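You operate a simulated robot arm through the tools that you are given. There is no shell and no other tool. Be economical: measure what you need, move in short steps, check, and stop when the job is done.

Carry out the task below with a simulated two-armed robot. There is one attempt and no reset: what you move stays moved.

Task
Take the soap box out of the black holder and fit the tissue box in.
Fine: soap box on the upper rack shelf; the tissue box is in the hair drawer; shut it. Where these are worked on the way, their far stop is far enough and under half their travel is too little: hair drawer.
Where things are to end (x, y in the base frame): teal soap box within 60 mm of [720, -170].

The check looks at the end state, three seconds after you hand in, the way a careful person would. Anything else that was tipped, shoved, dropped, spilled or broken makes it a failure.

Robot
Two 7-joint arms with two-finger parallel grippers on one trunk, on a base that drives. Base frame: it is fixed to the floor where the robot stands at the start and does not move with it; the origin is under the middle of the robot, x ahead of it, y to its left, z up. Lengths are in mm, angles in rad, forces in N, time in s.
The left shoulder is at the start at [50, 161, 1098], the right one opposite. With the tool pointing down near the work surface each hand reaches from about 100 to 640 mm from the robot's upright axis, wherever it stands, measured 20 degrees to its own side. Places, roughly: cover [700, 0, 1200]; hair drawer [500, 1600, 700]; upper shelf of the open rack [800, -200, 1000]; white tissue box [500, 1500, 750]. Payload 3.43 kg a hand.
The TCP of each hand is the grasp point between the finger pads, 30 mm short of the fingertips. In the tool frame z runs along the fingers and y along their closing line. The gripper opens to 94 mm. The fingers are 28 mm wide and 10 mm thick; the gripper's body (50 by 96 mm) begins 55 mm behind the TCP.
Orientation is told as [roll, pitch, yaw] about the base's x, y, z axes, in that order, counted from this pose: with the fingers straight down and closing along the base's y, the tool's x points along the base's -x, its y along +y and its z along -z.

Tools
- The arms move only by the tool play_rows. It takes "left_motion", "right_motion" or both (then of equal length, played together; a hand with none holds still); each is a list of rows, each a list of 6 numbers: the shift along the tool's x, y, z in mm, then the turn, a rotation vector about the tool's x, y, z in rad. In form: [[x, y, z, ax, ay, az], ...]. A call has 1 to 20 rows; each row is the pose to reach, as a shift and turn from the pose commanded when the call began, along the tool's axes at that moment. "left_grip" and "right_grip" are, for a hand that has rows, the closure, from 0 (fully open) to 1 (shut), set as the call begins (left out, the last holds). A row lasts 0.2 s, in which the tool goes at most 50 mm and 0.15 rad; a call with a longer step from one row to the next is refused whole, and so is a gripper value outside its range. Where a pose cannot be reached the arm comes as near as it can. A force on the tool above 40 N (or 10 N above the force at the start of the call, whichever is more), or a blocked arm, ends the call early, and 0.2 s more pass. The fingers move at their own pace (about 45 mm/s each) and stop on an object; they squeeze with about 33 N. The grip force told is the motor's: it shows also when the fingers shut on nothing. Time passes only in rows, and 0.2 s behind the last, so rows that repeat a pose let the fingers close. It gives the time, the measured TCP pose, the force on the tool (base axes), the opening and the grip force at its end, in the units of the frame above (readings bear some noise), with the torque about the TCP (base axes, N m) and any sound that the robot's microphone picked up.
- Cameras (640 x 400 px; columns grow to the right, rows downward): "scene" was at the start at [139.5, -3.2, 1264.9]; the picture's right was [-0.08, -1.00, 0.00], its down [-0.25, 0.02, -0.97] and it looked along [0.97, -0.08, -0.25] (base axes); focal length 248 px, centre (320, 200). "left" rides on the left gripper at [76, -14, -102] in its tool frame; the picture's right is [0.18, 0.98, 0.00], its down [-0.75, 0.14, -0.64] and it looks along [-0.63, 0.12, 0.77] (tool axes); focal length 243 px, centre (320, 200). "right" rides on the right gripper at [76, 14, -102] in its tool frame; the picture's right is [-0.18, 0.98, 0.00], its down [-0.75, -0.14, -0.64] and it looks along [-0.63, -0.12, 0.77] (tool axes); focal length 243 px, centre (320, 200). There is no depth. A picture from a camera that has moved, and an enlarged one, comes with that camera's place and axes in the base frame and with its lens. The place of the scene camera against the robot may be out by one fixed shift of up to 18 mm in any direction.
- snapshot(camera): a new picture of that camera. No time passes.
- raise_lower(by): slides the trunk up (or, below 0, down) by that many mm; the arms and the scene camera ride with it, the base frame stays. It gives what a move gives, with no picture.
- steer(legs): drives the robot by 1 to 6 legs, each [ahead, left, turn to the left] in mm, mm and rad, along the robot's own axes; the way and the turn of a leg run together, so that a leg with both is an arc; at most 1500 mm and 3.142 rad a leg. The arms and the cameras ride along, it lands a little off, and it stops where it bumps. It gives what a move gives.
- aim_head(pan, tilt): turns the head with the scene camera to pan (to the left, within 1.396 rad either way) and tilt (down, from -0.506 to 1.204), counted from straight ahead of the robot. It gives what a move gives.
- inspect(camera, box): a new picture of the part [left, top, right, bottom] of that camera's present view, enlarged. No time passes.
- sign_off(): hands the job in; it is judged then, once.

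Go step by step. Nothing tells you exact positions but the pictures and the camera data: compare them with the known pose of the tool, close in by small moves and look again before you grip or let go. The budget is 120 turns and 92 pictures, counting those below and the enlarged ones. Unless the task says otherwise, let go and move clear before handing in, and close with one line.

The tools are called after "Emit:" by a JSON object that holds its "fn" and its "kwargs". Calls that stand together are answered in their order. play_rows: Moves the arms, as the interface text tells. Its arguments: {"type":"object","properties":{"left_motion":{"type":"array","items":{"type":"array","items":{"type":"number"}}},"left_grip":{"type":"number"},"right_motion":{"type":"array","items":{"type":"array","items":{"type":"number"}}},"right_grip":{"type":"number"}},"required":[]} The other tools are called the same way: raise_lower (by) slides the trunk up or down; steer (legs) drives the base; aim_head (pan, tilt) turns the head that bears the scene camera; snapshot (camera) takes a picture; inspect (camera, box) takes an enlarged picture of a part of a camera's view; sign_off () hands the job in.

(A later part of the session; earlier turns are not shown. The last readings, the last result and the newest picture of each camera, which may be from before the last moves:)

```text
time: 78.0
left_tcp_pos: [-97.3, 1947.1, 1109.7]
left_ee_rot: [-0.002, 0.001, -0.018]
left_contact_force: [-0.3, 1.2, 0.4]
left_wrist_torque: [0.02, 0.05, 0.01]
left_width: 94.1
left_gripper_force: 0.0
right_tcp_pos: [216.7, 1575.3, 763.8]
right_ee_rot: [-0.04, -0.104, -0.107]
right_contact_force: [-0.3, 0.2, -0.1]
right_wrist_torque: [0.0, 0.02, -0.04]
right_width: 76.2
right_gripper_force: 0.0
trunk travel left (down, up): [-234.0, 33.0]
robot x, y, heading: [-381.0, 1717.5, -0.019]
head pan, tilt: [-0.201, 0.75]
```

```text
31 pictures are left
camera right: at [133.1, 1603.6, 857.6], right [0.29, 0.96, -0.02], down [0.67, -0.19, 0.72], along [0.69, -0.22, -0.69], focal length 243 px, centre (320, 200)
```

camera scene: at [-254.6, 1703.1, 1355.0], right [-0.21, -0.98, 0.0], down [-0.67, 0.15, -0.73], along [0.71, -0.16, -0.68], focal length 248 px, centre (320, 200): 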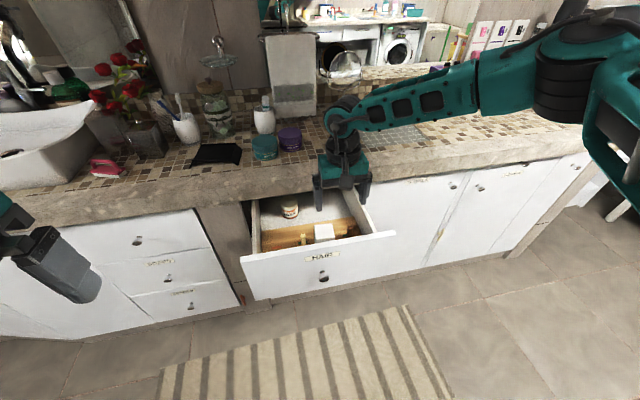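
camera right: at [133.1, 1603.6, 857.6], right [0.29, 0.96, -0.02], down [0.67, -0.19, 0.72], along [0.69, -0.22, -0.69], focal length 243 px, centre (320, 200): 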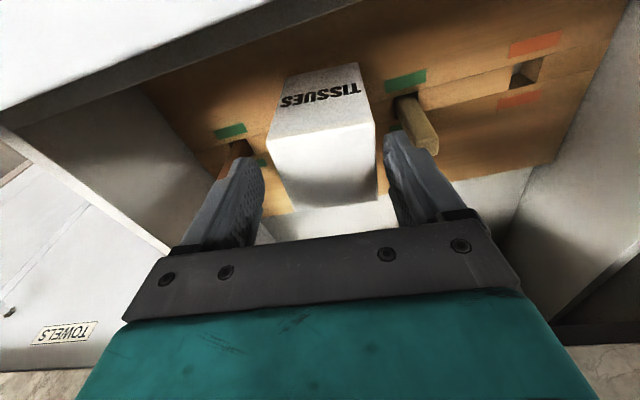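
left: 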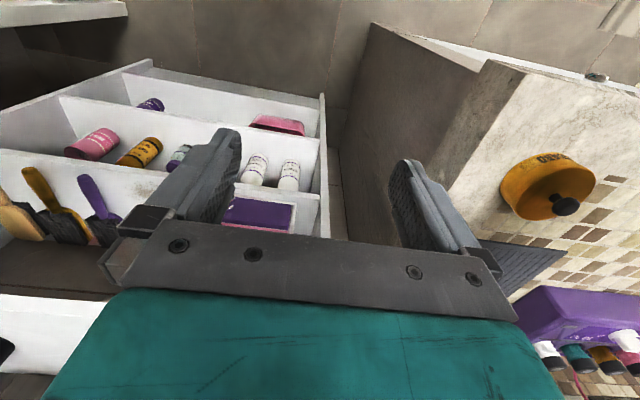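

Emit:
{"fn": "play_rows", "kwargs": {"right_motion": [[-2.4, 1.5, 4.7, 0, 0, 0], [-4.8, 3, 9.4, 0, 0, 0], [-4.8, 3, 9.4, 0, 0, 0]]}}

Emit:
{"fn": "play_rows", "kwargs": {"right_motion": [[0, 0, 0, 0, 0, 0], [0, 0, 0, 0, 0, 0], [0, 0, 0, 0, 0, 0], [0, 0, 0, 0, 0, 0]], "right_grip": 1}}

Emit:
{"fn": "snapshot", "kwargs": {"camera": "right"}}

```text
time: 78.8
left_tcp_pos: [-96.4, 1948.5, 1108.8]
left_ee_rot: [-0.003, -0.001, -0.015]
left_contact_force: [-0.3, 0.4, 0.0]
left_wrist_torque: [0.01, 0.0, -0.02]
left_width: 93.7
left_gripper_force: 0.0
right_tcp_pos: [217.0, 1576.7, 763.9]
right_ee_rot: [-0.037, -0.104, -0.107]
right_contact_force: [0.4, -0.2, 0.5]
right_wrist_torque: [0.04, 0.0, -0.02]
right_width: 75.9
right_gripper_force: 0.2
right hand out of reach, approached as far as the arm can: row 1, 2, 3
trunk travel left (down, up): [-234.0, 33.0]
robot x, y, heading: [-383.2, 1716.4, -0.017]
head pan, tilt: [-0.201, 0.75]
```

```text
time: 79.8
left_tcp_pos: [-96.1, 1947.6, 1110.3]
left_ee_rot: [-0.002, -0.001, -0.015]
left_contact_force: [0.5, -0.5, -0.3]
left_wrist_torque: [0.01, -0.03, 0.01]
left_width: 94.1
left_gripper_force: 0.0
right_tcp_pos: [217.5, 1576.0, 762.7]
right_ee_rot: [-0.038, -0.103, -0.107]
right_contact_force: [0.0, 0.6, 0.2]
right_wrist_torque: [0.0, -0.01, 0.03]
right_width: 57.5
right_gripper_force: 32.8
trunk travel left (down, up): [-234.0, 33.0]
robot x, y, heading: [-385.9, 1715.3, -0.019]
head pan, tilt: [-0.201, 0.75]
```

```text
30 pictures are left
camera right: at [133.3, 1603.6, 857.5], right [0.29, 0.96, -0.02], down [0.67, -0.19, 0.72], along [0.69, -0.22, -0.69], focal length 243 px, centre (320, 200)
```

right: 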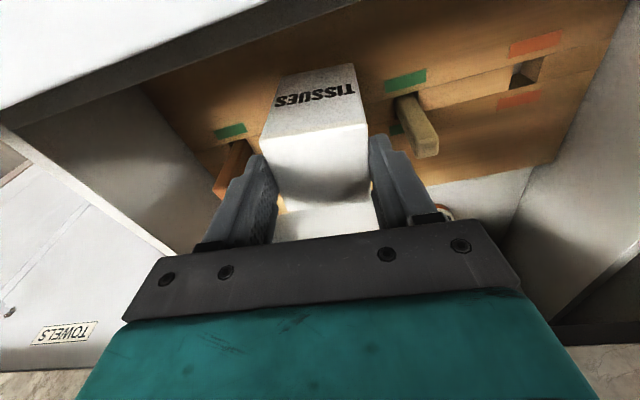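

Only ~10 mm overlap; I open, lower the trunk 9 mm more, and regrip.

Emit:
{"fn": "play_rows", "kwargs": {"right_motion": [[0, 0, 0, 0, 0, 0], [0, 0, 0, 0, 0, 0]], "right_grip": 0.2}}

Emit:
{"fn": "raise_lower", "kwargs": {"by": -9}}

Emit:
{"fn": "play_rows", "kwargs": {"right_motion": [[0, 0, 0, 0, 0, 0], [0, 0, 0, 0, 0, 0], [0, 0, 0, 0, 0, 0], [0, 0, 0, 0, 0, 0]], "right_grip": 1}}

Emit:
{"fn": "raise_lower", "kwargs": {"by": 30}}

Emit:
{"fn": "snapshot", "kwargs": {"camera": "right"}}

Emit:
{"fn": "inspect", "kwargs": {"camera": "scene", "box": [240, 170, 400, 270]}}

```text
time: 80.4
left_tcp_pos: [-97.0, 1948.1, 1110.1]
left_ee_rot: [-0.003, 0.0, -0.016]
left_contact_force: [-0.4, 0.4, 0.2]
left_wrist_torque: [0.0, -0.01, -0.01]
left_width: 93.8
left_gripper_force: 0.1
right_tcp_pos: [217.2, 1576.5, 764.0]
right_ee_rot: [-0.037, -0.102, -0.107]
right_contact_force: [-0.3, 0.0, 0.0]
right_wrist_torque: [0.02, 0.05, 0.0]
right_width: 75.0
right_gripper_force: 0.1
trunk travel left (down, up): [-234.0, 33.0]
robot x, y, heading: [-380.2, 1717.6, -0.019]
head pan, tilt: [-0.201, 0.75]
```

```text
time: 80.9
left_tcp_pos: [-97.7, 1948.3, 1101.4]
left_ee_rot: [-0.002, 0.002, -0.016]
left_contact_force: [-1.2, -0.2, -0.5]
left_wrist_torque: [-0.03, 0.03, 0.0]
left_width: 94.2
left_gripper_force: 0.0
right_tcp_pos: [216.5, 1576.7, 753.8]
right_ee_rot: [-0.039, -0.102, -0.106]
right_contact_force: [0.5, -0.2, 0.9]
right_wrist_torque: [0.02, -0.02, 0.04]
right_width: 75.1
right_gripper_force: 0.0
trunk travel left (down, up): [-225.0, 42.0]
robot x, y, heading: [-379.9, 1716.3, -0.014]
head pan, tilt: [-0.201, 0.75]
```

```text
time: 81.9
left_tcp_pos: [-96.7, 1948.3, 1100.6]
left_ee_rot: [-0.003, 0.002, -0.016]
left_contact_force: [-0.5, -0.3, 0.4]
left_wrist_torque: [0.02, -0.02, 0.0]
left_width: 93.8
left_gripper_force: 0.0
right_tcp_pos: [216.8, 1576.4, 755.7]
right_ee_rot: [-0.04, -0.103, -0.106]
right_contact_force: [0.1, 0.3, 0.3]
right_wrist_torque: [0.08, 0.03, 0.02]
right_width: 57.4
right_gripper_force: 33.0
trunk travel left (down, up): [-225.0, 42.0]
robot x, y, heading: [-379.6, 1715.8, -0.018]
head pan, tilt: [-0.201, 0.75]
```

```text
time: 82.7
left_tcp_pos: [-95.8, 1948.2, 1130.0]
left_ee_rot: [-0.002, 0.0, -0.015]
left_contact_force: [-0.4, 0.4, 0.5]
left_wrist_torque: [-0.03, 0.0, -0.02]
left_width: 93.8
left_gripper_force: 0.0
right_tcp_pos: [215.7, 1577.1, 783.9]
right_ee_rot: [-0.038, -0.104, -0.107]
right_contact_force: [0.6, 0.0, -1.3]
right_wrist_torque: [0.0, 0.01, 0.03]
right_width: 57.2
right_gripper_force: 33.3
trunk travel left (down, up): [-255.0, 12.0]
robot x, y, heading: [-382.4, 1717.3, -0.015]
head pan, tilt: [-0.201, 0.75]
```

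```text
29 pictures are left
camera right: at [133.4, 1603.6, 878.4], right [0.29, 0.96, -0.02], down [0.67, -0.19, 0.72], along [0.69, -0.22, -0.69], focal length 243 px, centre (320, 200)
```

right: 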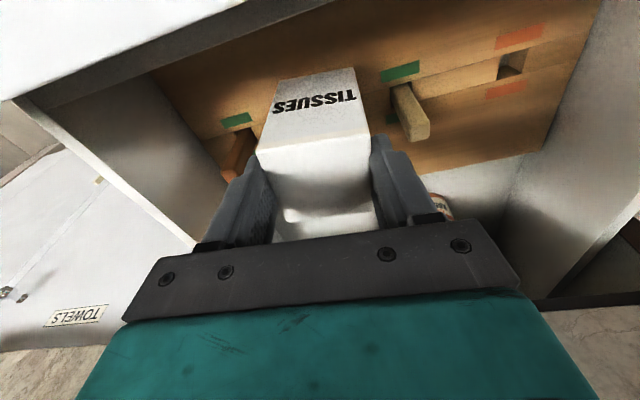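

```text
4.00 times, centred on (320, 220) of scene
camera zoom: at [-254.3, 1703.0, 1350.0], right [-0.21, -0.98, 0.0], down [-0.67, 0.15, -0.73], along [0.71, -0.16, -0.68], focal length 992 px, centre (320, 120)
```

zoom: 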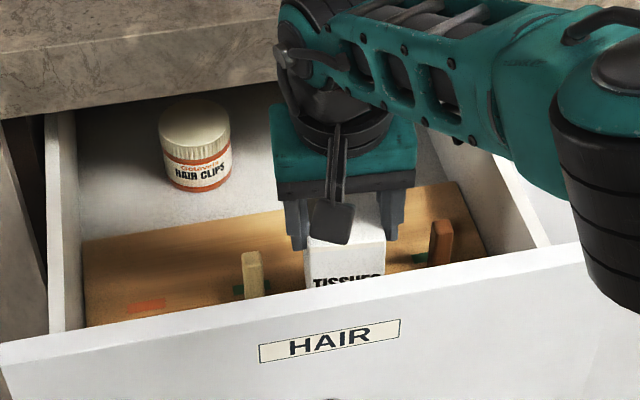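

The tissue box lifts freely. I raise it well clear and bring it back so the left hand can shut the drawer.

Emit:
{"fn": "play_rows", "kwargs": {"right_motion": [[-4.3, -1.7, -42, 0, 0, 0], [-8.6, -3.4, -84, 0, 0, 0], [-13, -5.1, -126, 0, 0, 0], [-17.3, -6.8, -169, 0, 0, 0], [-6, -20, -211, 0, 0, 0], [5, -33.5, -254, 0, 0, 0], [16, -47, -296, 0, 0, 0], [27, -60, -339, 0, 0, 0], [39, -74, -382, 0, 0, 0], [49.9, -87, -424, 0, 0, 0], [49.9, -87, -424, 0, 0, 0]]}}

Emit:
{"fn": "snapshot", "kwargs": {"camera": "scene"}}

```text
time: 85.1
left_tcp_pos: [-96.2, 1947.4, 1130.5]
left_ee_rot: [-0.001, 0.0, -0.016]
left_contact_force: [-0.8, -0.2, 0.5]
left_wrist_torque: [0.0, 0.03, 0.01]
left_width: 94.2
left_gripper_force: 0.1
right_tcp_pos: [115.0, 1515.5, 1204.9]
right_ee_rot: [-0.039, -0.103, -0.106]
right_contact_force: [-0.9, 0.3, -1.1]
right_wrist_torque: [-0.02, 0.01, -0.04]
right_width: 57.3
right_gripper_force: 32.6
trunk travel left (down, up): [-255.0, 12.0]
robot x, y, heading: [-382.6, 1718.0, -0.018]
head pan, tilt: [-0.201, 0.75]
```

```text
27 pictures are left
camera scene: at [-254.3, 1702.9, 1350.0], right [-0.21, -0.98, 0.0], down [-0.67, 0.15, -0.73], along [0.71, -0.16, -0.68], focal length 248 px, centre (320, 200)
```

scene: 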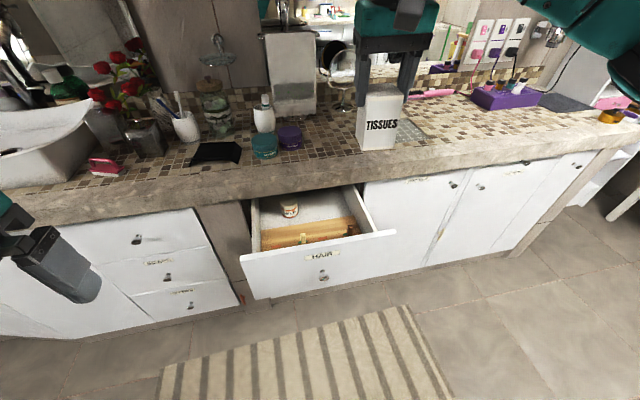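

The tissue box is out, upright. Now the left hand: close its fingers, tilt them forward and bring it before the drawer front.

Emit:
{"fn": "play_rows", "kwargs": {"left_motion": [[-14, -25.6, 12.5, 0, -0.13, 0], [-28, -51, 25, 0, -0.26, 0], [-42, -77, 37.5, 0, -0.39, 0], [-56, -102, 50, 0, -0.52, 0], [-70, -128, 62.5, 0, -0.65, 0], [-84, -154, 75, 0, -0.78, 0], [-98, -179, 87.5, 0, -0.91, 0], [-112, -205, 100, 0, -1.04, 0], [-112, -205, 100, 0, -1.04, 0]], "left_grip": 1}}

Emit:
{"fn": "raise_lower", "kwargs": {"by": -230}}

Emit:
{"fn": "snapshot", "kwargs": {"camera": "scene"}}

```text
time: 87.1
left_tcp_pos: [12.8, 1742.6, 1031.5]
left_ee_rot: [-0.002, -1.039, -0.016]
left_contact_force: [-0.3, -0.3, 0.7]
left_wrist_torque: [-0.01, 0.0, -0.02]
left_width: 0.1
left_gripper_force: 33.5
left hand out of reach, approached as far as the arm can: row 3, 4, 5
right_tcp_pos: [114.3, 1516.1, 1204.4]
right_ee_rot: [-0.038, -0.103, -0.105]
right_contact_force: [-0.4, 0.6, -0.3]
right_wrist_torque: [0.02, -0.01, -0.01]
right_width: 57.3
right_gripper_force: 32.8
trunk travel left (down, up): [-255.0, 12.0]
robot x, y, heading: [-380.7, 1717.2, -0.014]
head pan, tilt: [-0.201, 0.75]
```

```text
time: 89.5
left_tcp_pos: [11.5, 1742.0, 802.1]
left_ee_rot: [-0.001, -1.038, -0.014]
left_contact_force: [0.2, 0.2, 0.2]
left_wrist_torque: [0.01, 0.0, 0.02]
left_width: 0.1
left_gripper_force: 33.2
right_tcp_pos: [114.9, 1515.9, 974.6]
right_ee_rot: [-0.038, -0.103, -0.106]
right_contact_force: [0.3, -0.5, -1.3]
right_wrist_torque: [0.02, -0.02, -0.04]
right_width: 57.1
right_gripper_force: 33.0
trunk travel left (down, up): [-25.0, 242.0]
robot x, y, heading: [-380.6, 1716.3, -0.02]
head pan, tilt: [-0.201, 0.75]
```

```text
26 pictures are left
camera scene: at [-254.6, 1703.0, 1120.1], right [-0.21, -0.98, 0.0], down [-0.67, 0.15, -0.73], along [0.71, -0.16, -0.68], focal length 248 px, centre (320, 200)
```

scene: 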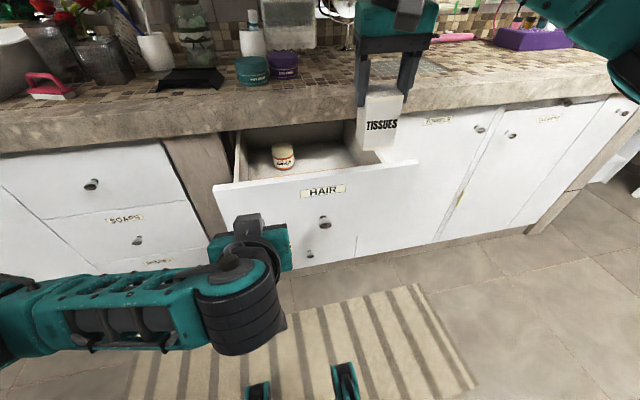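

Emit:
{"fn": "play_rows", "kwargs": {"right_motion": [[12, -3, -31, 0, 0, 0], [24, -6, -62, 0, 0, 0], [36, -8, -94, 0, 0, 0], [47, -11, -125, 0, 0, 0], [47, -11, -125, 0, 0, 0]], "left_motion": [[13, -6, 15, 0, 0, 0], [27, -12, 30, 0, 0, 0], [40, -18, 45, 0, 0, 0], [53.6, -22, 60.6, 0, 0, 0], [53.6, -22, 60.6, 0, 0, 0]]}}

Emit:
{"fn": "snapshot", "kwargs": {"camera": "scene"}}

```text
time: 90.7
left_tcp_pos: [33.9, 1719.9, 724.6]
left_ee_rot: [-0.001, -1.04, -0.012]
left_contact_force: [0.4, -0.6, 0.2]
left_wrist_torque: [0.02, 0.01, 0.0]
left_width: 0.0
left_gripper_force: 33.3
right_tcp_pos: [55.2, 1514.6, 1093.7]
right_ee_rot: [-0.038, -0.103, -0.104]
right_contact_force: [-0.1, -0.3, -0.8]
right_wrist_torque: [-0.01, -0.02, -0.03]
right_width: 57.2
right_gripper_force: 33.0
trunk travel left (down, up): [-25.0, 242.0]
robot x, y, heading: [-381.9, 1715.8, -0.014]
head pan, tilt: [-0.201, 0.75]
```

```text
25 pictures are left
camera scene: at [-254.7, 1703.1, 1120.0], right [-0.21, -0.98, 0.0], down [-0.67, 0.15, -0.73], along [0.71, -0.16, -0.68], focal length 248 px, centre (320, 200)
```

scene: 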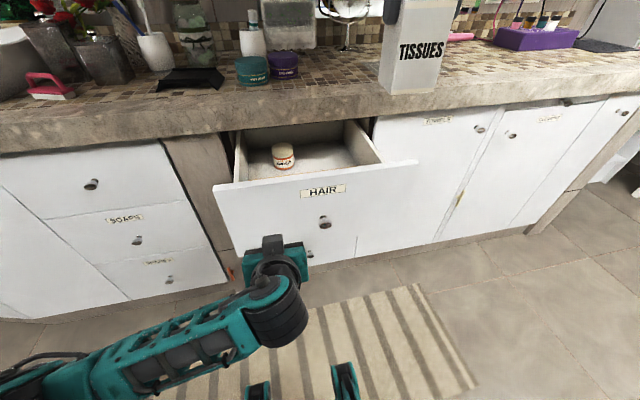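

The left fingers face the drawer front beside the knob. I push it shut by driving forward.

Emit:
{"fn": "steer", "kwargs": {"legs": [[200, 0, 0.01]]}}

Emit:
{"fn": "snapshot", "kwargs": {"camera": "scene"}}

```text
time: 92.3
left_tcp_pos: [235.0, 1721.2, 724.2]
left_ee_rot: [0.0, -1.04, -0.004]
left_contact_force: [-0.9, -0.7, 0.2]
left_wrist_torque: [0.03, -0.01, -0.01]
left_width: 0.2
left_gripper_force: 33.0
right_tcp_pos: [257.4, 1515.1, 1092.8]
right_ee_rot: [-0.038, -0.104, -0.097]
right_contact_force: [0.6, -0.8, -0.8]
right_wrist_torque: [-0.04, 0.01, -0.02]
right_width: 57.3
right_gripper_force: 33.2
trunk travel left (down, up): [-25.0, 242.0]
robot x, y, heading: [-180.6, 1714.6, -0.006]
head pan, tilt: [-0.201, 0.75]
```

```text
24 pictures are left
camera scene: at [-54.7, 1701.8, 1120.0], right [-0.21, -0.98, 0.0], down [-0.67, 0.14, -0.73], along [0.72, -0.15, -0.68], focal length 248 px, centre (320, 200)
```

scene: 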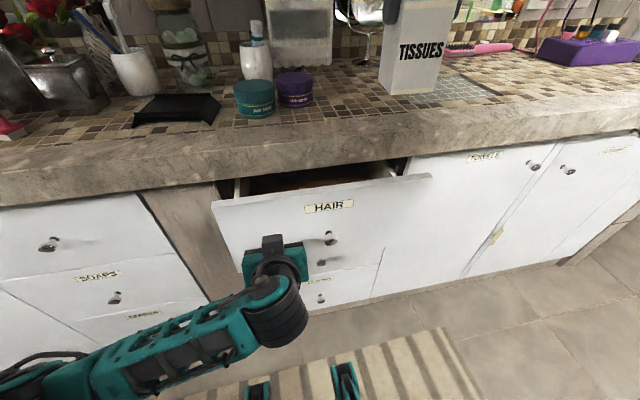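

Emit:
{"fn": "steer", "kwargs": {"legs": [[97, 0, 0]]}}

Emit:
{"fn": "snapshot", "kwargs": {"camera": "scene"}}

```text
time: 93.4
left_tcp_pos: [328.5, 1721.0, 723.7]
left_ee_rot: [-0.001, -1.04, -0.005]
left_contact_force: [-3.7, 0.0, -2.1]
left_wrist_torque: [-0.01, 0.07, 0.0]
left_width: 0.0
left_gripper_force: 33.0
right_tcp_pos: [350.9, 1515.0, 1093.7]
right_ee_rot: [-0.038, -0.103, -0.096]
right_contact_force: [0.1, 1.2, -0.1]
right_wrist_torque: [0.03, -0.01, 0.02]
right_width: 57.2
right_gripper_force: 33.1
trunk travel left (down, up): [-25.0, 242.0]
robot x, y, heading: [-92.0, 1716.4, -0.007]
head pan, tilt: [-0.201, 0.75]
```

```text
23 pictures are left
camera scene: at [39.9, 1701.3, 1120.0], right [-0.21, -0.98, 0.0], down [-0.67, 0.14, -0.73], along [0.72, -0.15, -0.68], focal length 248 px, centre (320, 200)
```

scene: 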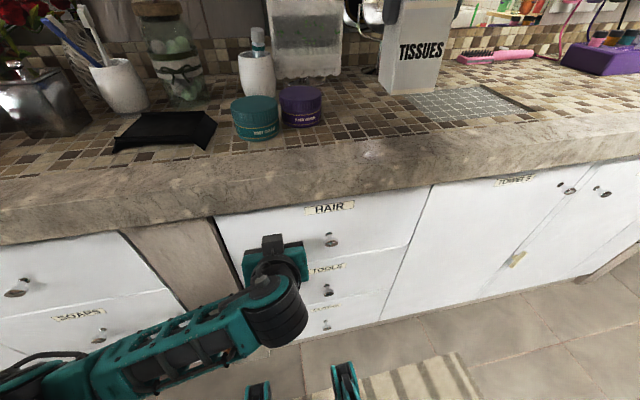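

Almost shut. I press with the left arm until it firmly stops.

Emit:
{"fn": "play_rows", "kwargs": {"left_motion": [[-1.5, 0, 2.6, 0, 0, 0], [-3, 0, 5.2, 0, 0, 0], [-4.6, 0, 7.8, 0, 0, 0], [-6.1, 0, 10.3, 0, 0, 0], [-7.6, 0, 12.9, 0, 0, 0], [-9.1, 0, 15.5, 0, 0, 0]]}}

Emit:
{"fn": "inspect", "kwargs": {"camera": "scene", "box": [200, 170, 440, 320]}}

```text
time: 94.1
left_tcp_pos: [329.0, 1720.4, 722.8]
left_ee_rot: [-0.002, -1.032, -0.007]
left_contact_force: [-9.5, 1.6, 3.3]
left_wrist_torque: [-0.03, -0.08, 0.08]
left_width: 0.0
left_gripper_force: 32.5
right_tcp_pos: [351.1, 1516.5, 1092.7]
right_ee_rot: [-0.038, -0.106, -0.095]
right_contact_force: [-0.5, -0.2, -0.9]
right_wrist_torque: [-0.02, 0.02, 0.04]
right_width: 57.0
right_gripper_force: 33.1
trunk travel left (down, up): [-25.0, 242.0]
robot x, y, heading: [-86.6, 1716.0, -0.006]
head pan, tilt: [-0.201, 0.75]
stopped in row 3 (left hand): the force on the tool passed its limit at 46 N (the readings are from after the stop); the commanded pose is now the measured one
```

```text
2.67 times, centred on (320, 245) of scene
camera zoom: at [38.3, 1701.7, 1120.2], right [-0.2, -0.98, 0.0], down [-0.67, 0.14, -0.73], along [0.72, -0.15, -0.68], focal length 661 px, centre (320, 80)
```

zoom: 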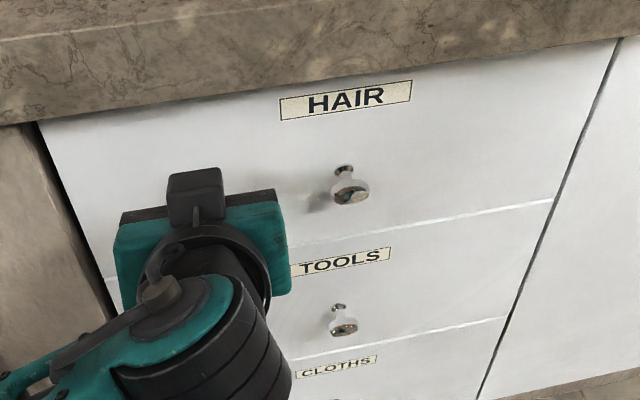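

The hair drawer is shut flush. I back off, raise the trunk, stow the left arm, and drive back toward the rack.

Emit:
{"fn": "steer", "kwargs": {"legs": [[-130, 0, 0]]}}

Emit:
{"fn": "raise_lower", "kwargs": {"by": 240}}

Emit:
{"fn": "play_rows", "kwargs": {"left_motion": [[0, 26, -15, 0, 0.13, 0], [0, 51, -29, 0, 0.26, 0], [0, 77, -44, 0, 0.39, 0], [0, 102, -58, 0, 0.52, 0], [0, 128, -73, 0, 0.65, 0], [0, 154, -88, 0, 0.78, 0], [0, 180, -102, 0, 0.91, 0], [0, 205, -117, 0, 1.03, 0], [0, 205, -117, 0, 1.03, 0]]}}

Emit:
{"fn": "steer", "kwargs": {"legs": [[0, -1000, 0], [0, -745, 0.006]]}}

Emit:
{"fn": "aim_head", "kwargs": {"pan": 0, "tilt": 0.6}}

Emit:
{"fn": "snapshot", "kwargs": {"camera": "scene"}}

```text
time: 95.4
left_tcp_pos: [198.6, 1721.3, 723.5]
left_ee_rot: [0.002, -1.033, -0.009]
left_contact_force: [0.0, 0.3, -0.5]
left_wrist_torque: [0.04, -0.01, 0.02]
left_width: 0.0
left_gripper_force: 33.1
right_tcp_pos: [219.9, 1516.7, 1093.9]
right_ee_rot: [-0.038, -0.103, -0.096]
right_contact_force: [0.1, 0.2, -1.0]
right_wrist_torque: [0.0, 0.01, 0.02]
right_width: 57.2
right_gripper_force: 33.0
trunk travel left (down, up): [-25.0, 242.0]
robot x, y, heading: [-220.2, 1711.2, -0.003]
head pan, tilt: [-0.201, 0.75]
```

```text
time: 97.9
left_tcp_pos: [200.1, 1721.3, 963.1]
left_ee_rot: [0.001, -1.031, -0.009]
left_contact_force: [-0.7, -0.2, 0.2]
left_wrist_torque: [-0.01, 0.02, -0.04]
left_width: 0.0
left_gripper_force: 32.8
right_tcp_pos: [219.4, 1515.9, 1333.3]
right_ee_rot: [-0.037, -0.103, -0.096]
right_contact_force: [0.3, 0.1, -0.6]
right_wrist_torque: [0.02, 0.0, 0.01]
right_width: 57.1
right_gripper_force: 33.0
trunk travel left (down, up): [-265.0, 2.0]
robot x, y, heading: [-221.9, 1713.6, -0.003]
head pan, tilt: [-0.201, 0.75]
```

```text
time: 99.9
left_tcp_pos: [99.2, 1927.0, 1023.8]
left_ee_rot: [0.002, 0.001, -0.006]
left_contact_force: [0.4, 1.0, 0.2]
left_wrist_torque: [-0.01, -0.02, 0.01]
left_width: 0.0
left_gripper_force: 33.0
right_tcp_pos: [219.7, 1516.1, 1333.9]
right_ee_rot: [-0.04, -0.102, -0.098]
right_contact_force: [0.2, -0.3, -1.5]
right_wrist_torque: [-0.02, 0.0, 0.02]
right_width: 57.1
right_gripper_force: 33.0
trunk travel left (down, up): [-265.0, 2.0]
robot x, y, heading: [-218.1, 1714.7, -0.006]
head pan, tilt: [-0.201, 0.75]
```

```text
time: 115.5
left_tcp_pos: [98.0, 191.0, 1022.9]
left_ee_rot: [0.003, -0.001, 0.009]
left_contact_force: [-0.3, 1.2, 0.4]
left_wrist_torque: [-0.01, 0.02, -0.01]
left_width: 0.0
left_gripper_force: 32.6
right_tcp_pos: [225.5, -216.7, 1333.4]
right_ee_rot: [-0.038, -0.103, -0.079]
right_contact_force: [0.1, 0.6, -0.1]
right_wrist_torque: [0.0, -0.02, 0.0]
right_width: 57.0
right_gripper_force: 33.1
trunk travel left (down, up): [-265.0, 2.0]
robot x, y, heading: [-217.3, -23.7, 0.012]
head pan, tilt: [-0.201, 0.75]
```

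```text
time: 116.2
left_tcp_pos: [97.7, 191.6, 1023.1]
left_ee_rot: [0.002, -0.003, 0.012]
left_contact_force: [-0.2, 0.2, 1.0]
left_wrist_torque: [0.01, 0.0, 0.03]
left_width: 0.1
left_gripper_force: 32.6
right_tcp_pos: [224.9, -216.4, 1334.6]
right_ee_rot: [-0.04, -0.103, -0.079]
right_contact_force: [0.6, -0.1, -1.2]
right_wrist_torque: [0.01, -0.01, 0.0]
right_width: 56.7
right_gripper_force: 33.2
trunk travel left (down, up): [-265.0, 2.0]
robot x, y, heading: [-217.9, -29.1, 0.011]
head pan, tilt: [0.0, 0.6]
```

```text
21 pictures are left
camera scene: at [-82.8, -20.9, 1372.9], right [0.01, -1.0, 0.0], down [-0.57, -0.01, -0.82], along [0.82, 0.01, -0.57], focal length 248 px, centre (320, 200)
```

scene: 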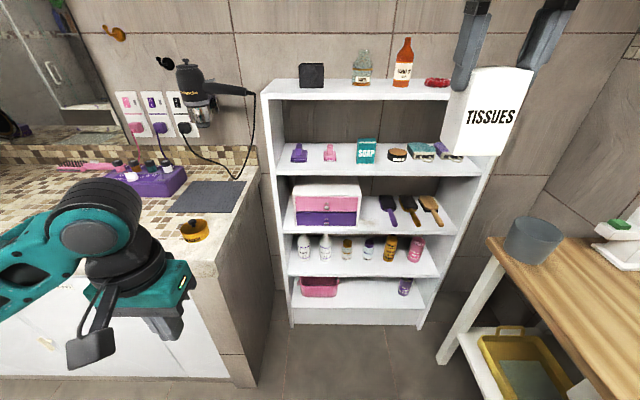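

Good: the tissue box is held upright. I drive ahead to x≈95 and straighten the hand's yaw and roll, rising above bottle height, then check the box in the hand.

Emit:
{"fn": "steer", "kwargs": {"legs": [[310, 0, -0.01]]}}

Emit:
{"fn": "play_rows", "kwargs": {"right_motion": [[0, 5, -15, 0.01, 0, -0.02], [0, 10, -30, 0.02, 0, -0.04], [0, 15, -45, 0.03, 0, -0.06], [0, 20, -60, 0.038, 0, -0.08], [0, 20, -60, 0.038, 0, -0.08]]}}

Emit:
{"fn": "snapshot", "kwargs": {"camera": "scene"}}

Emit:
{"fn": "snapshot", "kwargs": {"camera": "right"}}

```text
time: 118.3
left_tcp_pos: [414.8, 186.9, 1021.9]
left_ee_rot: [0.002, -0.002, -0.005]
left_contact_force: [0.3, 0.7, -0.7]
left_wrist_torque: [-0.03, 0.01, 0.0]
left_width: 0.1
left_gripper_force: 33.5
right_tcp_pos: [536.3, -222.2, 1333.2]
right_ee_rot: [-0.037, -0.104, -0.095]
right_contact_force: [0.0, 0.3, -0.2]
right_wrist_torque: [-0.01, 0.02, -0.05]
right_width: 57.1
right_gripper_force: 33.0
trunk travel left (down, up): [-265.0, 2.0]
robot x, y, heading: [97.9, -24.2, -0.004]
head pan, tilt: [0.0, 0.6]
```

```text
time: 119.5
left_tcp_pos: [414.7, 187.3, 1023.8]
left_ee_rot: [0.0, -0.001, -0.004]
left_contact_force: [0.2, 0.5, 0.5]
left_wrist_torque: [0.01, -0.01, -0.02]
left_width: 0.1
left_gripper_force: 33.2
right_tcp_pos: [531.8, -200.4, 1393.1]
right_ee_rot: [-0.083, -0.1, -0.014]
right_contact_force: [0.9, -0.4, 0.0]
right_wrist_torque: [0.01, 0.0, -0.03]
right_width: 57.0
right_gripper_force: 32.7
trunk travel left (down, up): [-265.0, 2.0]
robot x, y, heading: [97.5, -23.7, -0.003]
head pan, tilt: [0.0, 0.6]
```

```text
20 pictures are left
camera scene: at [230.6, -21.5, 1372.9], right [0.0, -1.0, 0.0], down [-0.57, 0.0, -0.82], along [0.82, 0.0, -0.57], focal length 248 px, centre (320, 200)
```

scene: 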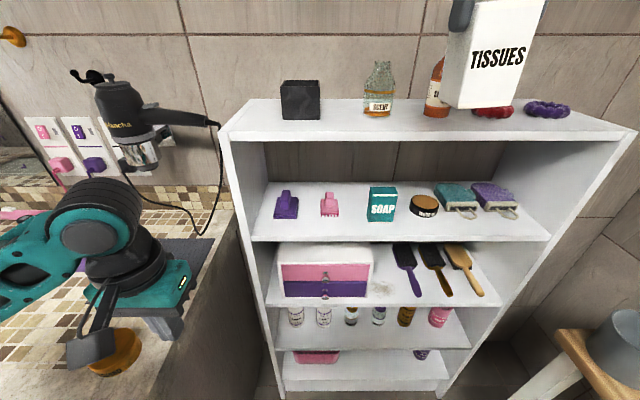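

```text
19 pictures are left
camera right: at [446.2, -176.0, 1486.5], right [0.2, 0.98, -0.06], down [0.68, -0.1, 0.72], along [0.7, -0.19, -0.69], focal length 243 px, centre (320, 200)
```

right: 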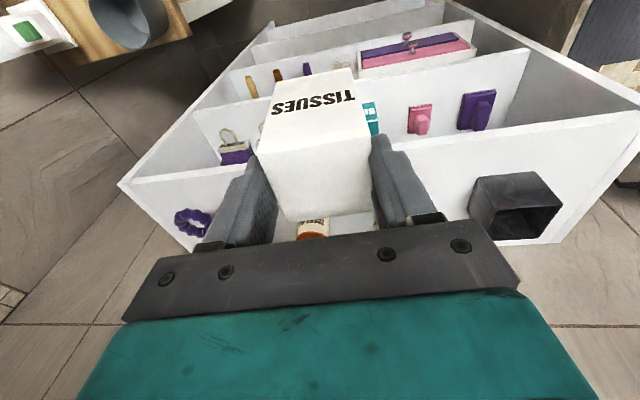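

The box is upright but the roll went the wrong way; I correct it while moving over to the holder's y, still in front of the rack.

Emit:
{"fn": "play_rows", "kwargs": {"right_motion": [[0, 34, -5, -0.014, 0, -0.002], [0.5, 69, -10, -0.028, 0, -0.005], [1, 103, -15, -0.042, 0, -0.007], [1.2, 138, -20, -0.056, 0, -0.01], [1.5, 172, -25, -0.07, 0, -0.012], [1.7, 206, -29, -0.083, 0, -0.014], [1.7, 206, -29, -0.083, 0, -0.014]]}}

Emit:
{"fn": "steer", "kwargs": {"legs": [[110, 0, 0.004]]}}

Emit:
{"fn": "aim_head", "kwargs": {"pan": 0, "tilt": 0.25}}

Emit:
{"fn": "snapshot", "kwargs": {"camera": "scene"}}

Emit:
{"fn": "snapshot", "kwargs": {"camera": "right"}}

```text
time: 121.1
left_tcp_pos: [414.4, 187.6, 1023.8]
left_ee_rot: [0.002, -0.003, -0.004]
left_contact_force: [-0.7, -0.8, 0.4]
left_wrist_torque: [0.03, -0.01, -0.02]
left_width: 0.1
left_gripper_force: 33.4
right_tcp_pos: [532.4, 5.0, 1403.6]
right_ee_rot: [-0.003, -0.099, 0.001]
right_contact_force: [0.8, 0.3, -1.2]
right_wrist_torque: [0.0, -0.01, 0.05]
right_width: 56.9
right_gripper_force: 32.7
trunk travel left (down, up): [-265.0, 2.0]
robot x, y, heading: [94.5, -26.3, -0.005]
head pan, tilt: [0.0, 0.6]
```

```text
time: 122.3
left_tcp_pos: [523.0, 189.5, 1022.5]
left_ee_rot: [-0.001, -0.002, 0.0]
left_contact_force: [-1.1, 0.6, 0.0]
left_wrist_torque: [-0.03, 0.0, 0.02]
left_width: 0.0
left_gripper_force: 33.4
right_tcp_pos: [641.3, 8.6, 1403.7]
right_ee_rot: [-0.002, -0.099, 0.004]
right_contact_force: [0.9, -0.2, -0.4]
right_wrist_torque: [0.0, 0.0, -0.02]
right_width: 57.1
right_gripper_force: 32.6
trunk travel left (down, up): [-265.0, 2.0]
robot x, y, heading: [205.0, -24.4, -0.002]
head pan, tilt: [0.0, 0.6]
```

```text
time: 123.2
left_tcp_pos: [522.1, 188.5, 1024.1]
left_ee_rot: [0.002, -0.001, 0.0]
left_contact_force: [-0.5, -0.4, 0.6]
left_wrist_torque: [-0.05, -0.01, 0.0]
left_width: 0.0
left_gripper_force: 33.0
right_tcp_pos: [640.7, 7.5, 1403.4]
right_ee_rot: [-0.003, -0.098, 0.006]
right_contact_force: [-0.7, 0.3, -0.7]
right_wrist_torque: [0.01, 0.0, -0.03]
right_width: 57.0
right_gripper_force: 33.1
trunk travel left (down, up): [-265.0, 2.0]
robot x, y, heading: [201.4, -24.2, -0.002]
head pan, tilt: [0.0, 0.25]
```

```text
18 pictures are left
camera scene: at [344.3, -20.9, 1405.0], right [0.0, -1.0, 0.0], down [-0.25, 0.0, -0.97], along [0.97, 0.0, -0.25], focal length 248 px, centre (320, 200)
```

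scene: 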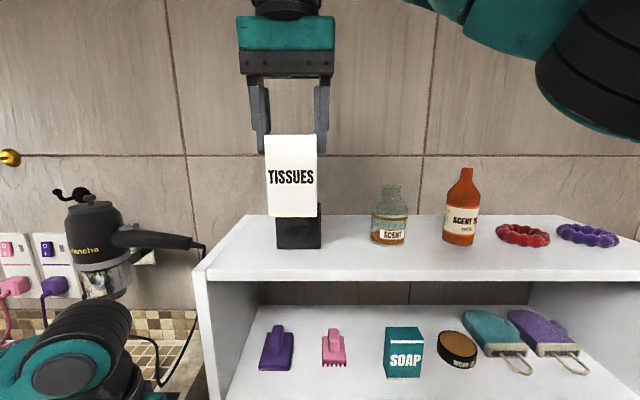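

```text
17 pictures are left
camera right: at [555.2, 22.1, 1498.7], right [0.18, 0.98, 0.02], down [0.69, -0.14, 0.71], along [0.7, -0.12, -0.7], focal length 243 px, centre (320, 200)
```

right: 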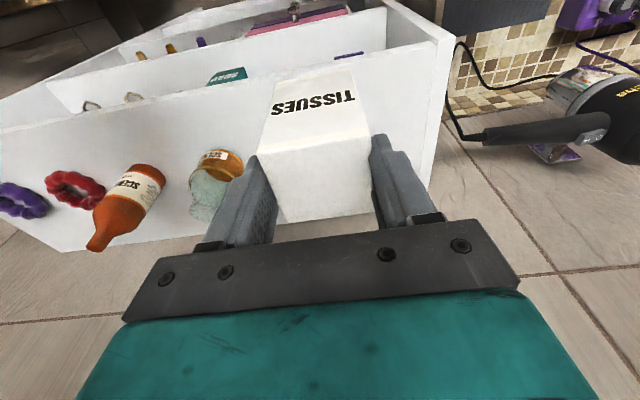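

The box hangs upright, laterally aligned with the holder (y≈8). Height ≈92, so its bottom is ~1300, above the 1278 rim. I move ahead over the holder and check.

Emit:
{"fn": "play_rows", "kwargs": {"right_motion": [[-22, 0, 2.2, 0, 0, 0], [-45, 0, 4.4, 0, 0, 0], [-67, 0, 6.7, 0, 0, 0], [-89.6, 0, 8.9, 0, 0, 0], [-89.6, 0, 8.9, 0, 0, 0]]}}

Emit:
{"fn": "inspect", "kwargs": {"camera": "scene", "box": [220, 90, 380, 260]}}

Emit:
{"fn": "snapshot", "kwargs": {"camera": "right"}}

```text
time: 124.4
left_tcp_pos: [520.6, 189.1, 1022.7]
left_ee_rot: [0.001, -0.004, -0.001]
left_contact_force: [0.6, -0.4, 0.2]
left_wrist_torque: [0.01, -0.02, -0.03]
left_width: 0.0
left_gripper_force: 33.2
right_tcp_pos: [704.8, -0.4, 1382.0]
right_ee_rot: [-0.001, -0.106, 0.003]
right_contact_force: [0.1, 3.6, 20.9]
right_wrist_torque: [0.23, -0.03, 0.16]
right_width: 57.1
right_gripper_force: 33.1
right hand out of reach, approached as far as the arm can: row 2, 3, 4, 5
trunk travel left (down, up): [-265.0, 2.0]
robot x, y, heading: [205.2, -24.6, -0.003]
head pan, tilt: [0.0, 0.25]
```

```text
2.35 times, centred on (300, 175) of scene
camera zoom: at [342.3, -20.0, 1405.7], right [0.0, -1.0, 0.0], down [-0.25, 0.0, -0.97], along [0.97, 0.0, -0.25], focal length 583 px, centre (367, 259)
```

zoom: 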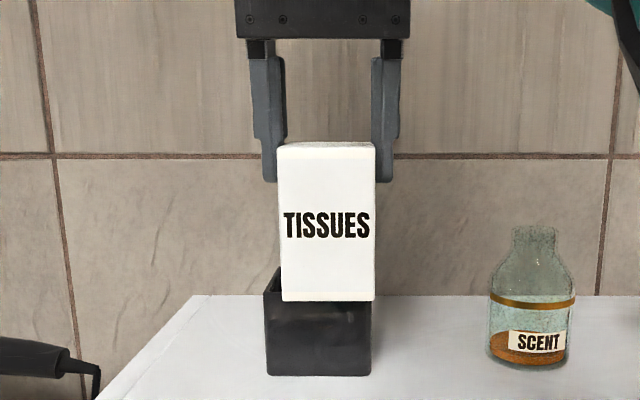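

```text
15 pictures are left
camera right: at [617.6, 14.0, 1476.0], right [0.18, 0.98, 0.02], down [0.68, -0.14, 0.72], along [0.71, -0.11, -0.7], focal length 243 px, centre (320, 200)
```

right: 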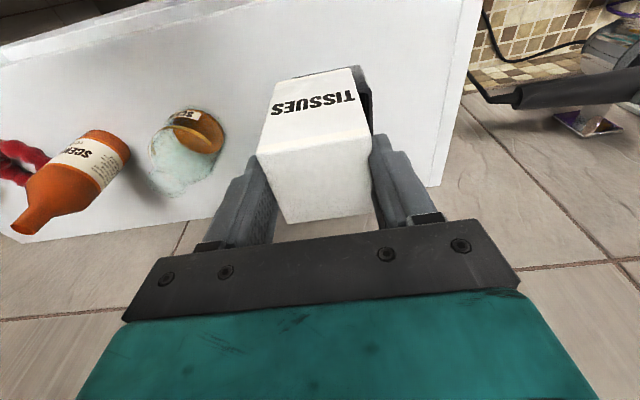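

The arm is at its reach limit and the box touched the holder's front rim. I lift and back off at once, and look down to see how much nearer the base may drive.

Emit:
{"fn": "play_rows", "kwargs": {"right_motion": [[5, 2, -8, 0, 0, 0], [15, 4, -16, 0, 0, 0], [28, 6, -22, 0, 0, 0], [40, 8, -26, 0, 0, 0], [40, 8, -26, 0, 0, 0]]}}

Emit:
{"fn": "aim_head", "kwargs": {"pan": 0, "tilt": 1.1}}

Emit:
{"fn": "snapshot", "kwargs": {"camera": "scene"}}

```text
time: 125.6
left_tcp_pos: [522.0, 187.8, 1022.2]
left_ee_rot: [0.001, -0.002, 0.0]
left_contact_force: [0.1, -0.2, 0.4]
left_wrist_torque: [0.01, 0.0, -0.03]
left_width: 0.0
left_gripper_force: 32.7
right_tcp_pos: [664.7, 8.3, 1401.8]
right_ee_rot: [-0.004, -0.099, 0.003]
right_contact_force: [0.0, 0.2, 0.2]
right_wrist_torque: [-0.02, 0.01, 0.0]
right_width: 57.1
right_gripper_force: 32.8
right hand out of reach, approached as far as the arm can: row 1
trunk travel left (down, up): [-265.0, 2.0]
robot x, y, heading: [203.4, -22.9, -0.001]
head pan, tilt: [0.0, 0.25]
```

```text
time: 126.7
left_tcp_pos: [523.0, 188.3, 1022.0]
left_ee_rot: [0.0, -0.003, -0.001]
left_contact_force: [0.3, 0.1, 0.3]
left_wrist_torque: [0.01, 0.02, -0.01]
left_width: 0.2
left_gripper_force: 33.1
right_tcp_pos: [663.8, 8.5, 1400.6]
right_ee_rot: [-0.002, -0.099, 0.001]
right_contact_force: [-0.5, -0.2, -0.6]
right_wrist_torque: [0.03, -0.02, -0.04]
right_width: 57.3
right_gripper_force: 33.0
trunk travel left (down, up): [-265.0, 2.0]
robot x, y, heading: [203.2, -28.0, -0.001]
head pan, tilt: [0.0, 1.1]
```

```text
14 pictures are left
camera scene: at [314.0, -20.9, 1334.3], right [0.0, -1.0, 0.0], down [-0.89, 0.0, -0.45], along [0.45, 0.0, -0.89], focal length 248 px, centre (320, 200)
```

scene: 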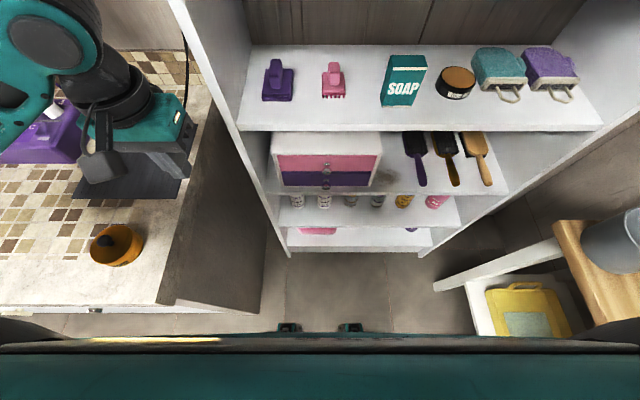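

Floor ahead is clear and the robot's front is well short of the rack. I retract the left hand first, then drive ahead 62 mm with the box above the rim.

Emit:
{"fn": "play_rows", "kwargs": {"left_motion": [[20, 8, -12, 0, 0, 0], [40, 16, -25, 0, 0, 0], [60, 24, -38, 0, 0, 0], [80, 30, -50, 0, 0, 0], [80, 30, -50, 0, 0, 0]]}}

Emit:
{"fn": "steer", "kwargs": {"legs": [[62, 0, 0]]}}

Emit:
{"fn": "aim_head", "kwargs": {"pan": 0.1, "tilt": 0.35}}

Emit:
{"fn": "inspect", "kwargs": {"camera": "scene", "box": [220, 60, 420, 260]}}

Emit:
{"fn": "snapshot", "kwargs": {"camera": "right"}}

```text
time: 127.9
left_tcp_pos: [475.8, 222.3, 1078.4]
left_ee_rot: [0.002, 0.0, 0.001]
left_contact_force: [0.9, 0.1, -0.6]
left_wrist_torque: [0.0, -0.03, 0.02]
left_width: 0.0
left_gripper_force: 32.2
left hand out of reach, approached as far as the arm can: row 3, 4, 5
right_tcp_pos: [663.8, 9.5, 1401.4]
right_ee_rot: [-0.001, -0.099, 0.003]
right_contact_force: [-0.9, -0.4, 0.3]
right_wrist_torque: [0.02, 0.0, -0.01]
right_width: 57.1
right_gripper_force: 33.3
trunk travel left (down, up): [-265.0, 2.0]
robot x, y, heading: [203.4, -24.3, -0.002]
head pan, tilt: [0.0, 1.1]
```

```text
time: 129.0
left_tcp_pos: [509.6, 217.4, 1078.7]
left_ee_rot: [0.0, -0.002, 0.01]
left_contact_force: [0.0, 0.4, -0.6]
left_wrist_torque: [0.01, -0.02, 0.01]
left_width: 0.0
left_gripper_force: 33.1
right_tcp_pos: [701.1, 6.8, 1400.5]
right_ee_rot: [-0.002, -0.097, 0.015]
right_contact_force: [-0.7, 1.0, -0.3]
right_wrist_torque: [-0.01, 0.01, 0.0]
right_width: 56.9
right_gripper_force: 32.8
trunk travel left (down, up): [-265.0, 2.0]
robot x, y, heading: [239.1, -32.5, 0.008]
head pan, tilt: [0.0, 1.1]
stopped in leg 1: the robot was blocked; the commanded pose is now the measured one
```

```text
time: 130.1
left_tcp_pos: [511.0, 218.7, 1078.6]
left_ee_rot: [0.0, 0.0, 0.009]
left_contact_force: [0.0, 0.3, 0.4]
left_wrist_torque: [-0.01, 0.02, 0.0]
left_width: 0.1
left_gripper_force: 32.7
right_tcp_pos: [701.6, 5.8, 1400.7]
right_ee_rot: [-0.004, -0.098, 0.014]
right_contact_force: [-0.9, 0.0, -0.9]
right_wrist_torque: [0.01, 0.01, 0.02]
right_width: 57.0
right_gripper_force: 33.1
trunk travel left (down, up): [-265.0, 2.0]
robot x, y, heading: [241.6, -28.3, 0.01]
head pan, tilt: [0.099, 0.351]
```

```text
2.00 times, centred on (320, 160) of scene
camera zoom: at [381.4, -16.7, 1395.6], right [0.11, -0.99, 0.0], down [-0.34, -0.04, -0.94], along [0.93, 0.1, -0.34], focal length 496 px, centre (320, 280)
```

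zoom: 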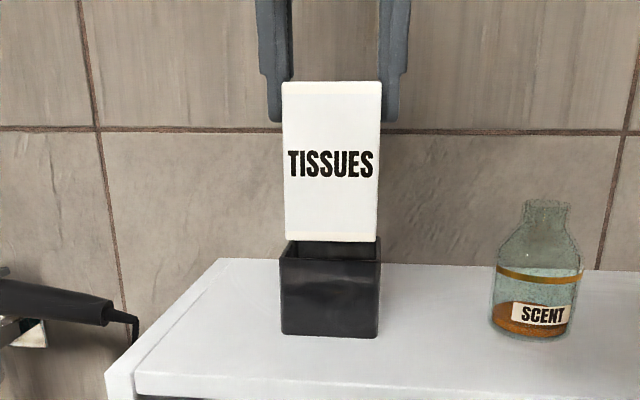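

```text
12 pictures are left
camera right: at [616.1, 20.0, 1495.6], right [0.17, 0.99, 0.01], down [0.69, -0.13, 0.71], along [0.7, -0.11, -0.7], focal length 243 px, centre (320, 200)
```

right: 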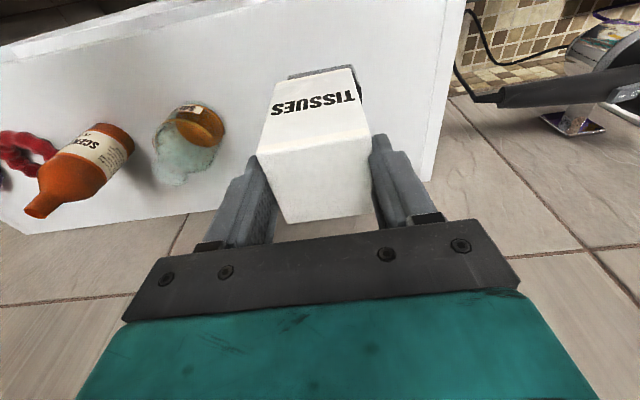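

The base met the counter corner (nothing moved on the rack). Target TCP is about [731, 8]; I advance with the arm, staying just above the rim.

Emit:
{"fn": "play_rows", "kwargs": {"right_motion": [[-9, 0.5, 4, 0, 0, 0.005], [-19, 1, 8, 0, 0, 0.01], [-28, 1.6, 11.8, 0, 0, 0.014], [-28, 1.6, 11.8, 0, 0, 0.014]]}}

Emit:
{"fn": "inspect", "kwargs": {"camera": "scene", "box": [240, 110, 400, 240]}}

```text
time: 131.1
left_tcp_pos: [510.7, 217.4, 1078.0]
left_ee_rot: [0.0, 0.0, 0.011]
left_contact_force: [0.3, -0.2, -0.2]
left_wrist_torque: [0.0, -0.02, -0.01]
left_width: 0.0
left_gripper_force: 32.9
right_tcp_pos: [732.9, 4.9, 1382.7]
right_ee_rot: [-0.002, -0.098, 0.002]
right_contact_force: [0.3, -0.2, -0.8]
right_wrist_torque: [-0.02, 0.0, 0.01]
right_width: 56.8
right_gripper_force: 33.2
right hand out of reach, approached as far as the arm can: row 3, 4
trunk travel left (down, up): [-265.0, 2.0]
robot x, y, heading: [246.1, -32.2, 0.007]
head pan, tilt: [0.099, 0.351]
```

```text
3.08 times, centred on (320, 175) of scene
camera zoom: at [381.1, -16.6, 1395.7], right [0.11, -0.99, 0.0], down [-0.34, -0.04, -0.94], along [0.93, 0.1, -0.34], focal length 763 px, centre (320, 277)
```

zoom: 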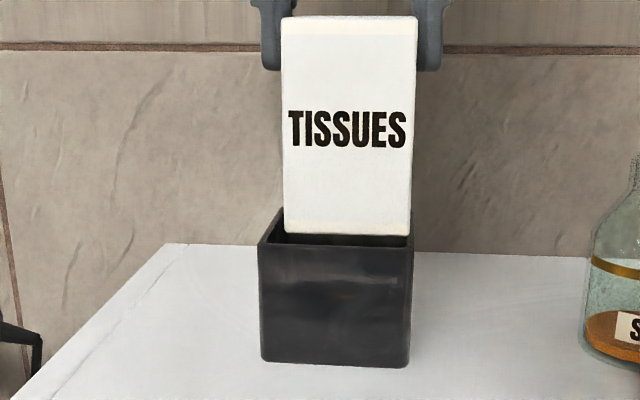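

Emit:
{"fn": "play_rows", "kwargs": {"right_motion": [[0, 3, 0, 0, 0, 0], [0, 5.5, 0, 0, 0, 0], [0, 5.5, 0, 0, 0, 0]]}}

Emit:
{"fn": "inspect", "kwargs": {"camera": "right", "box": [240, 30, 400, 230]}}

Emit:
{"fn": "inspect", "kwargs": {"camera": "scene", "box": [280, 160, 380, 230]}}

```text
time: 131.9
left_tcp_pos: [509.6, 218.2, 1077.8]
left_ee_rot: [0.0, -0.001, 0.011]
left_contact_force: [0.3, -0.3, -0.2]
left_wrist_torque: [-0.02, 0.01, 0.01]
left_width: 0.0
left_gripper_force: 32.9
right_tcp_pos: [732.4, 8.0, 1382.3]
right_ee_rot: [-0.001, -0.091, -0.002]
right_contact_force: [-0.6, -0.2, -0.1]
right_wrist_torque: [0.01, 0.01, 0.03]
right_width: 57.0
right_gripper_force: 33.6
right hand out of reach, approached as far as the arm can: row 2
trunk travel left (down, up): [-265.0, 2.0]
robot x, y, heading: [241.9, -31.3, 0.011]
head pan, tilt: [0.099, 0.351]
```

```text
2.00 times, centred on (320, 130) of right
camera zoom: at [648.2, 22.6, 1478.0], right [0.19, 0.98, 0.01], down [0.69, -0.14, 0.71], along [0.7, -0.12, -0.71], focal length 485 px, centre (320, 340)
```

zoom: 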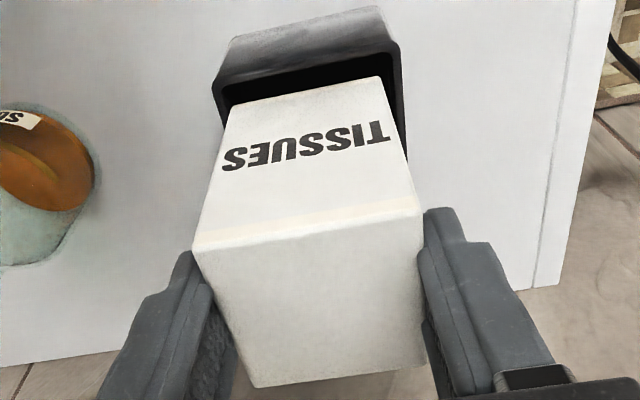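

```text
5.71 times, centred on (330, 195) of scene
camera zoom: at [381.3, -16.7, 1395.7], right [0.11, -0.99, 0.0], down [-0.34, -0.04, -0.94], along [0.93, 0.1, -0.34], focal length 1416 px, centre (263, 229)
```

zoom: 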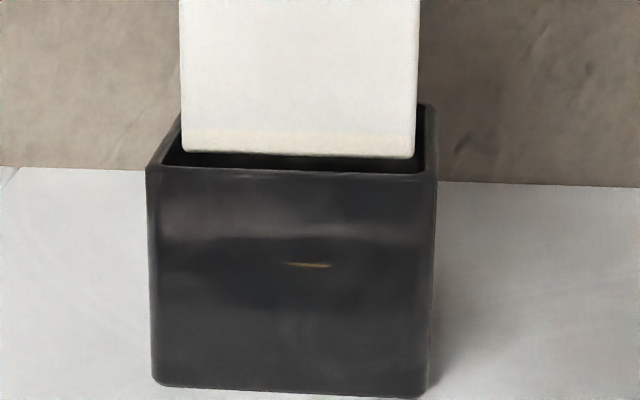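

Box's front-bottom edge sits ~2 mm inside the front wall and is laterally within ~1 mm. I lower a few mm and re-check, since the commanded pose may differ a bit from the measured one.

Emit:
{"fn": "play_rows", "kwargs": {"right_motion": [[0.5, -2, 5, 0, 0, 0], [1, -3, 10, 0, 0, 0], [1.2, -3, 13, 0, 0, 0]]}}

Emit:
{"fn": "inspect", "kwargs": {"camera": "scene", "box": [280, 160, 380, 230]}}

```text
time: 132.7
left_tcp_pos: [509.7, 217.9, 1079.6]
left_ee_rot: [-0.002, -0.001, 0.01]
left_contact_force: [-0.3, -0.4, 0.3]
left_wrist_torque: [0.04, 0.01, 0.01]
left_width: 0.0
left_gripper_force: 33.3
right_tcp_pos: [732.2, 6.3, 1372.4]
right_ee_rot: [-0.002, -0.099, 0.002]
right_contact_force: [-2.8, 0.2, -0.4]
right_wrist_torque: [0.02, 0.18, 0.0]
right_width: 57.2
right_gripper_force: 32.9
trunk travel left (down, up): [-265.0, 2.0]
robot x, y, heading: [242.4, -30.8, 0.011]
head pan, tilt: [0.099, 0.351]
```

```text
5.71 times, centred on (330, 195) of scene
camera zoom: at [380.8, -16.7, 1395.7], right [0.11, -0.99, 0.0], down [-0.34, -0.04, -0.94], along [0.93, 0.1, -0.34], focal length 1416 px, centre (263, 229)
```

zoom: 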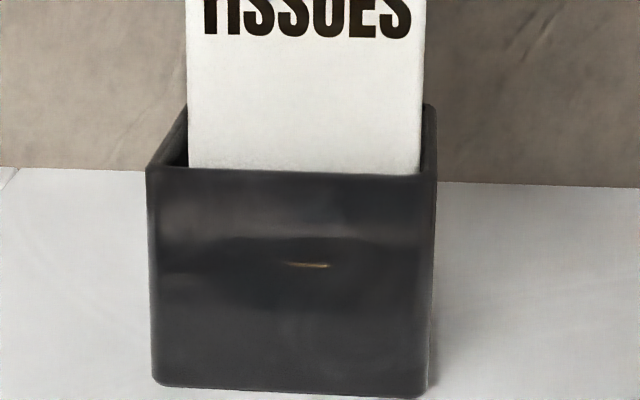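

It's entering. Slight contact at the back and right; I correct +2.5 mm in y, −1.5 mm in x and lower further.

Emit:
{"fn": "play_rows", "kwargs": {"right_motion": [[1.5, 2.5, 0, 0, 0, 0], [2, 2.5, 5, 0, 0, 0], [2.5, 2.5, 10, 0, 0, 0], [3, 2.5, 15, 0, 0, 0]]}}

Emit:
{"fn": "inspect", "kwargs": {"camera": "scene", "box": [260, 120, 400, 230]}}

```text
time: 133.7
left_tcp_pos: [510.3, 216.3, 1078.6]
left_ee_rot: [0.0, 0.0, 0.01]
left_contact_force: [0.6, 0.1, -0.1]
left_wrist_torque: [-0.02, 0.0, -0.03]
left_width: 0.2
left_gripper_force: 32.9
right_tcp_pos: [731.9, 10.1, 1357.6]
right_ee_rot: [-0.002, -0.096, 0.0]
right_contact_force: [-0.3, -1.0, -1.3]
right_wrist_torque: [0.0, 0.05, -0.01]
right_width: 56.9
right_gripper_force: 33.7
trunk travel left (down, up): [-265.0, 2.0]
robot x, y, heading: [242.8, -31.1, 0.013]
head pan, tilt: [0.099, 0.351]
```

```text
3.64 times, centred on (330, 175) of scene
camera zoom: at [381.4, -16.8, 1395.7], right [0.11, -0.99, 0.0], down [-0.34, -0.04, -0.94], along [0.93, 0.1, -0.34], focal length 901 px, centre (284, 291)
```

zoom: 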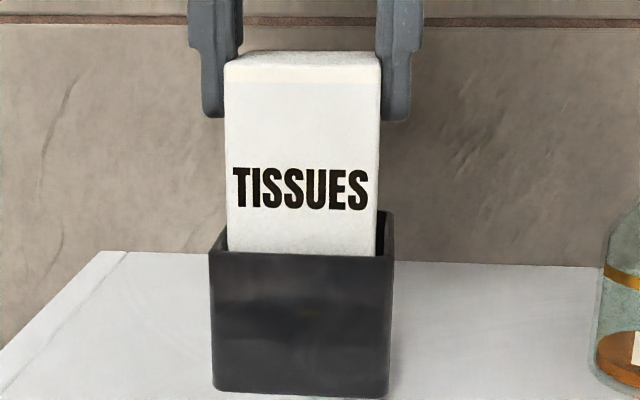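

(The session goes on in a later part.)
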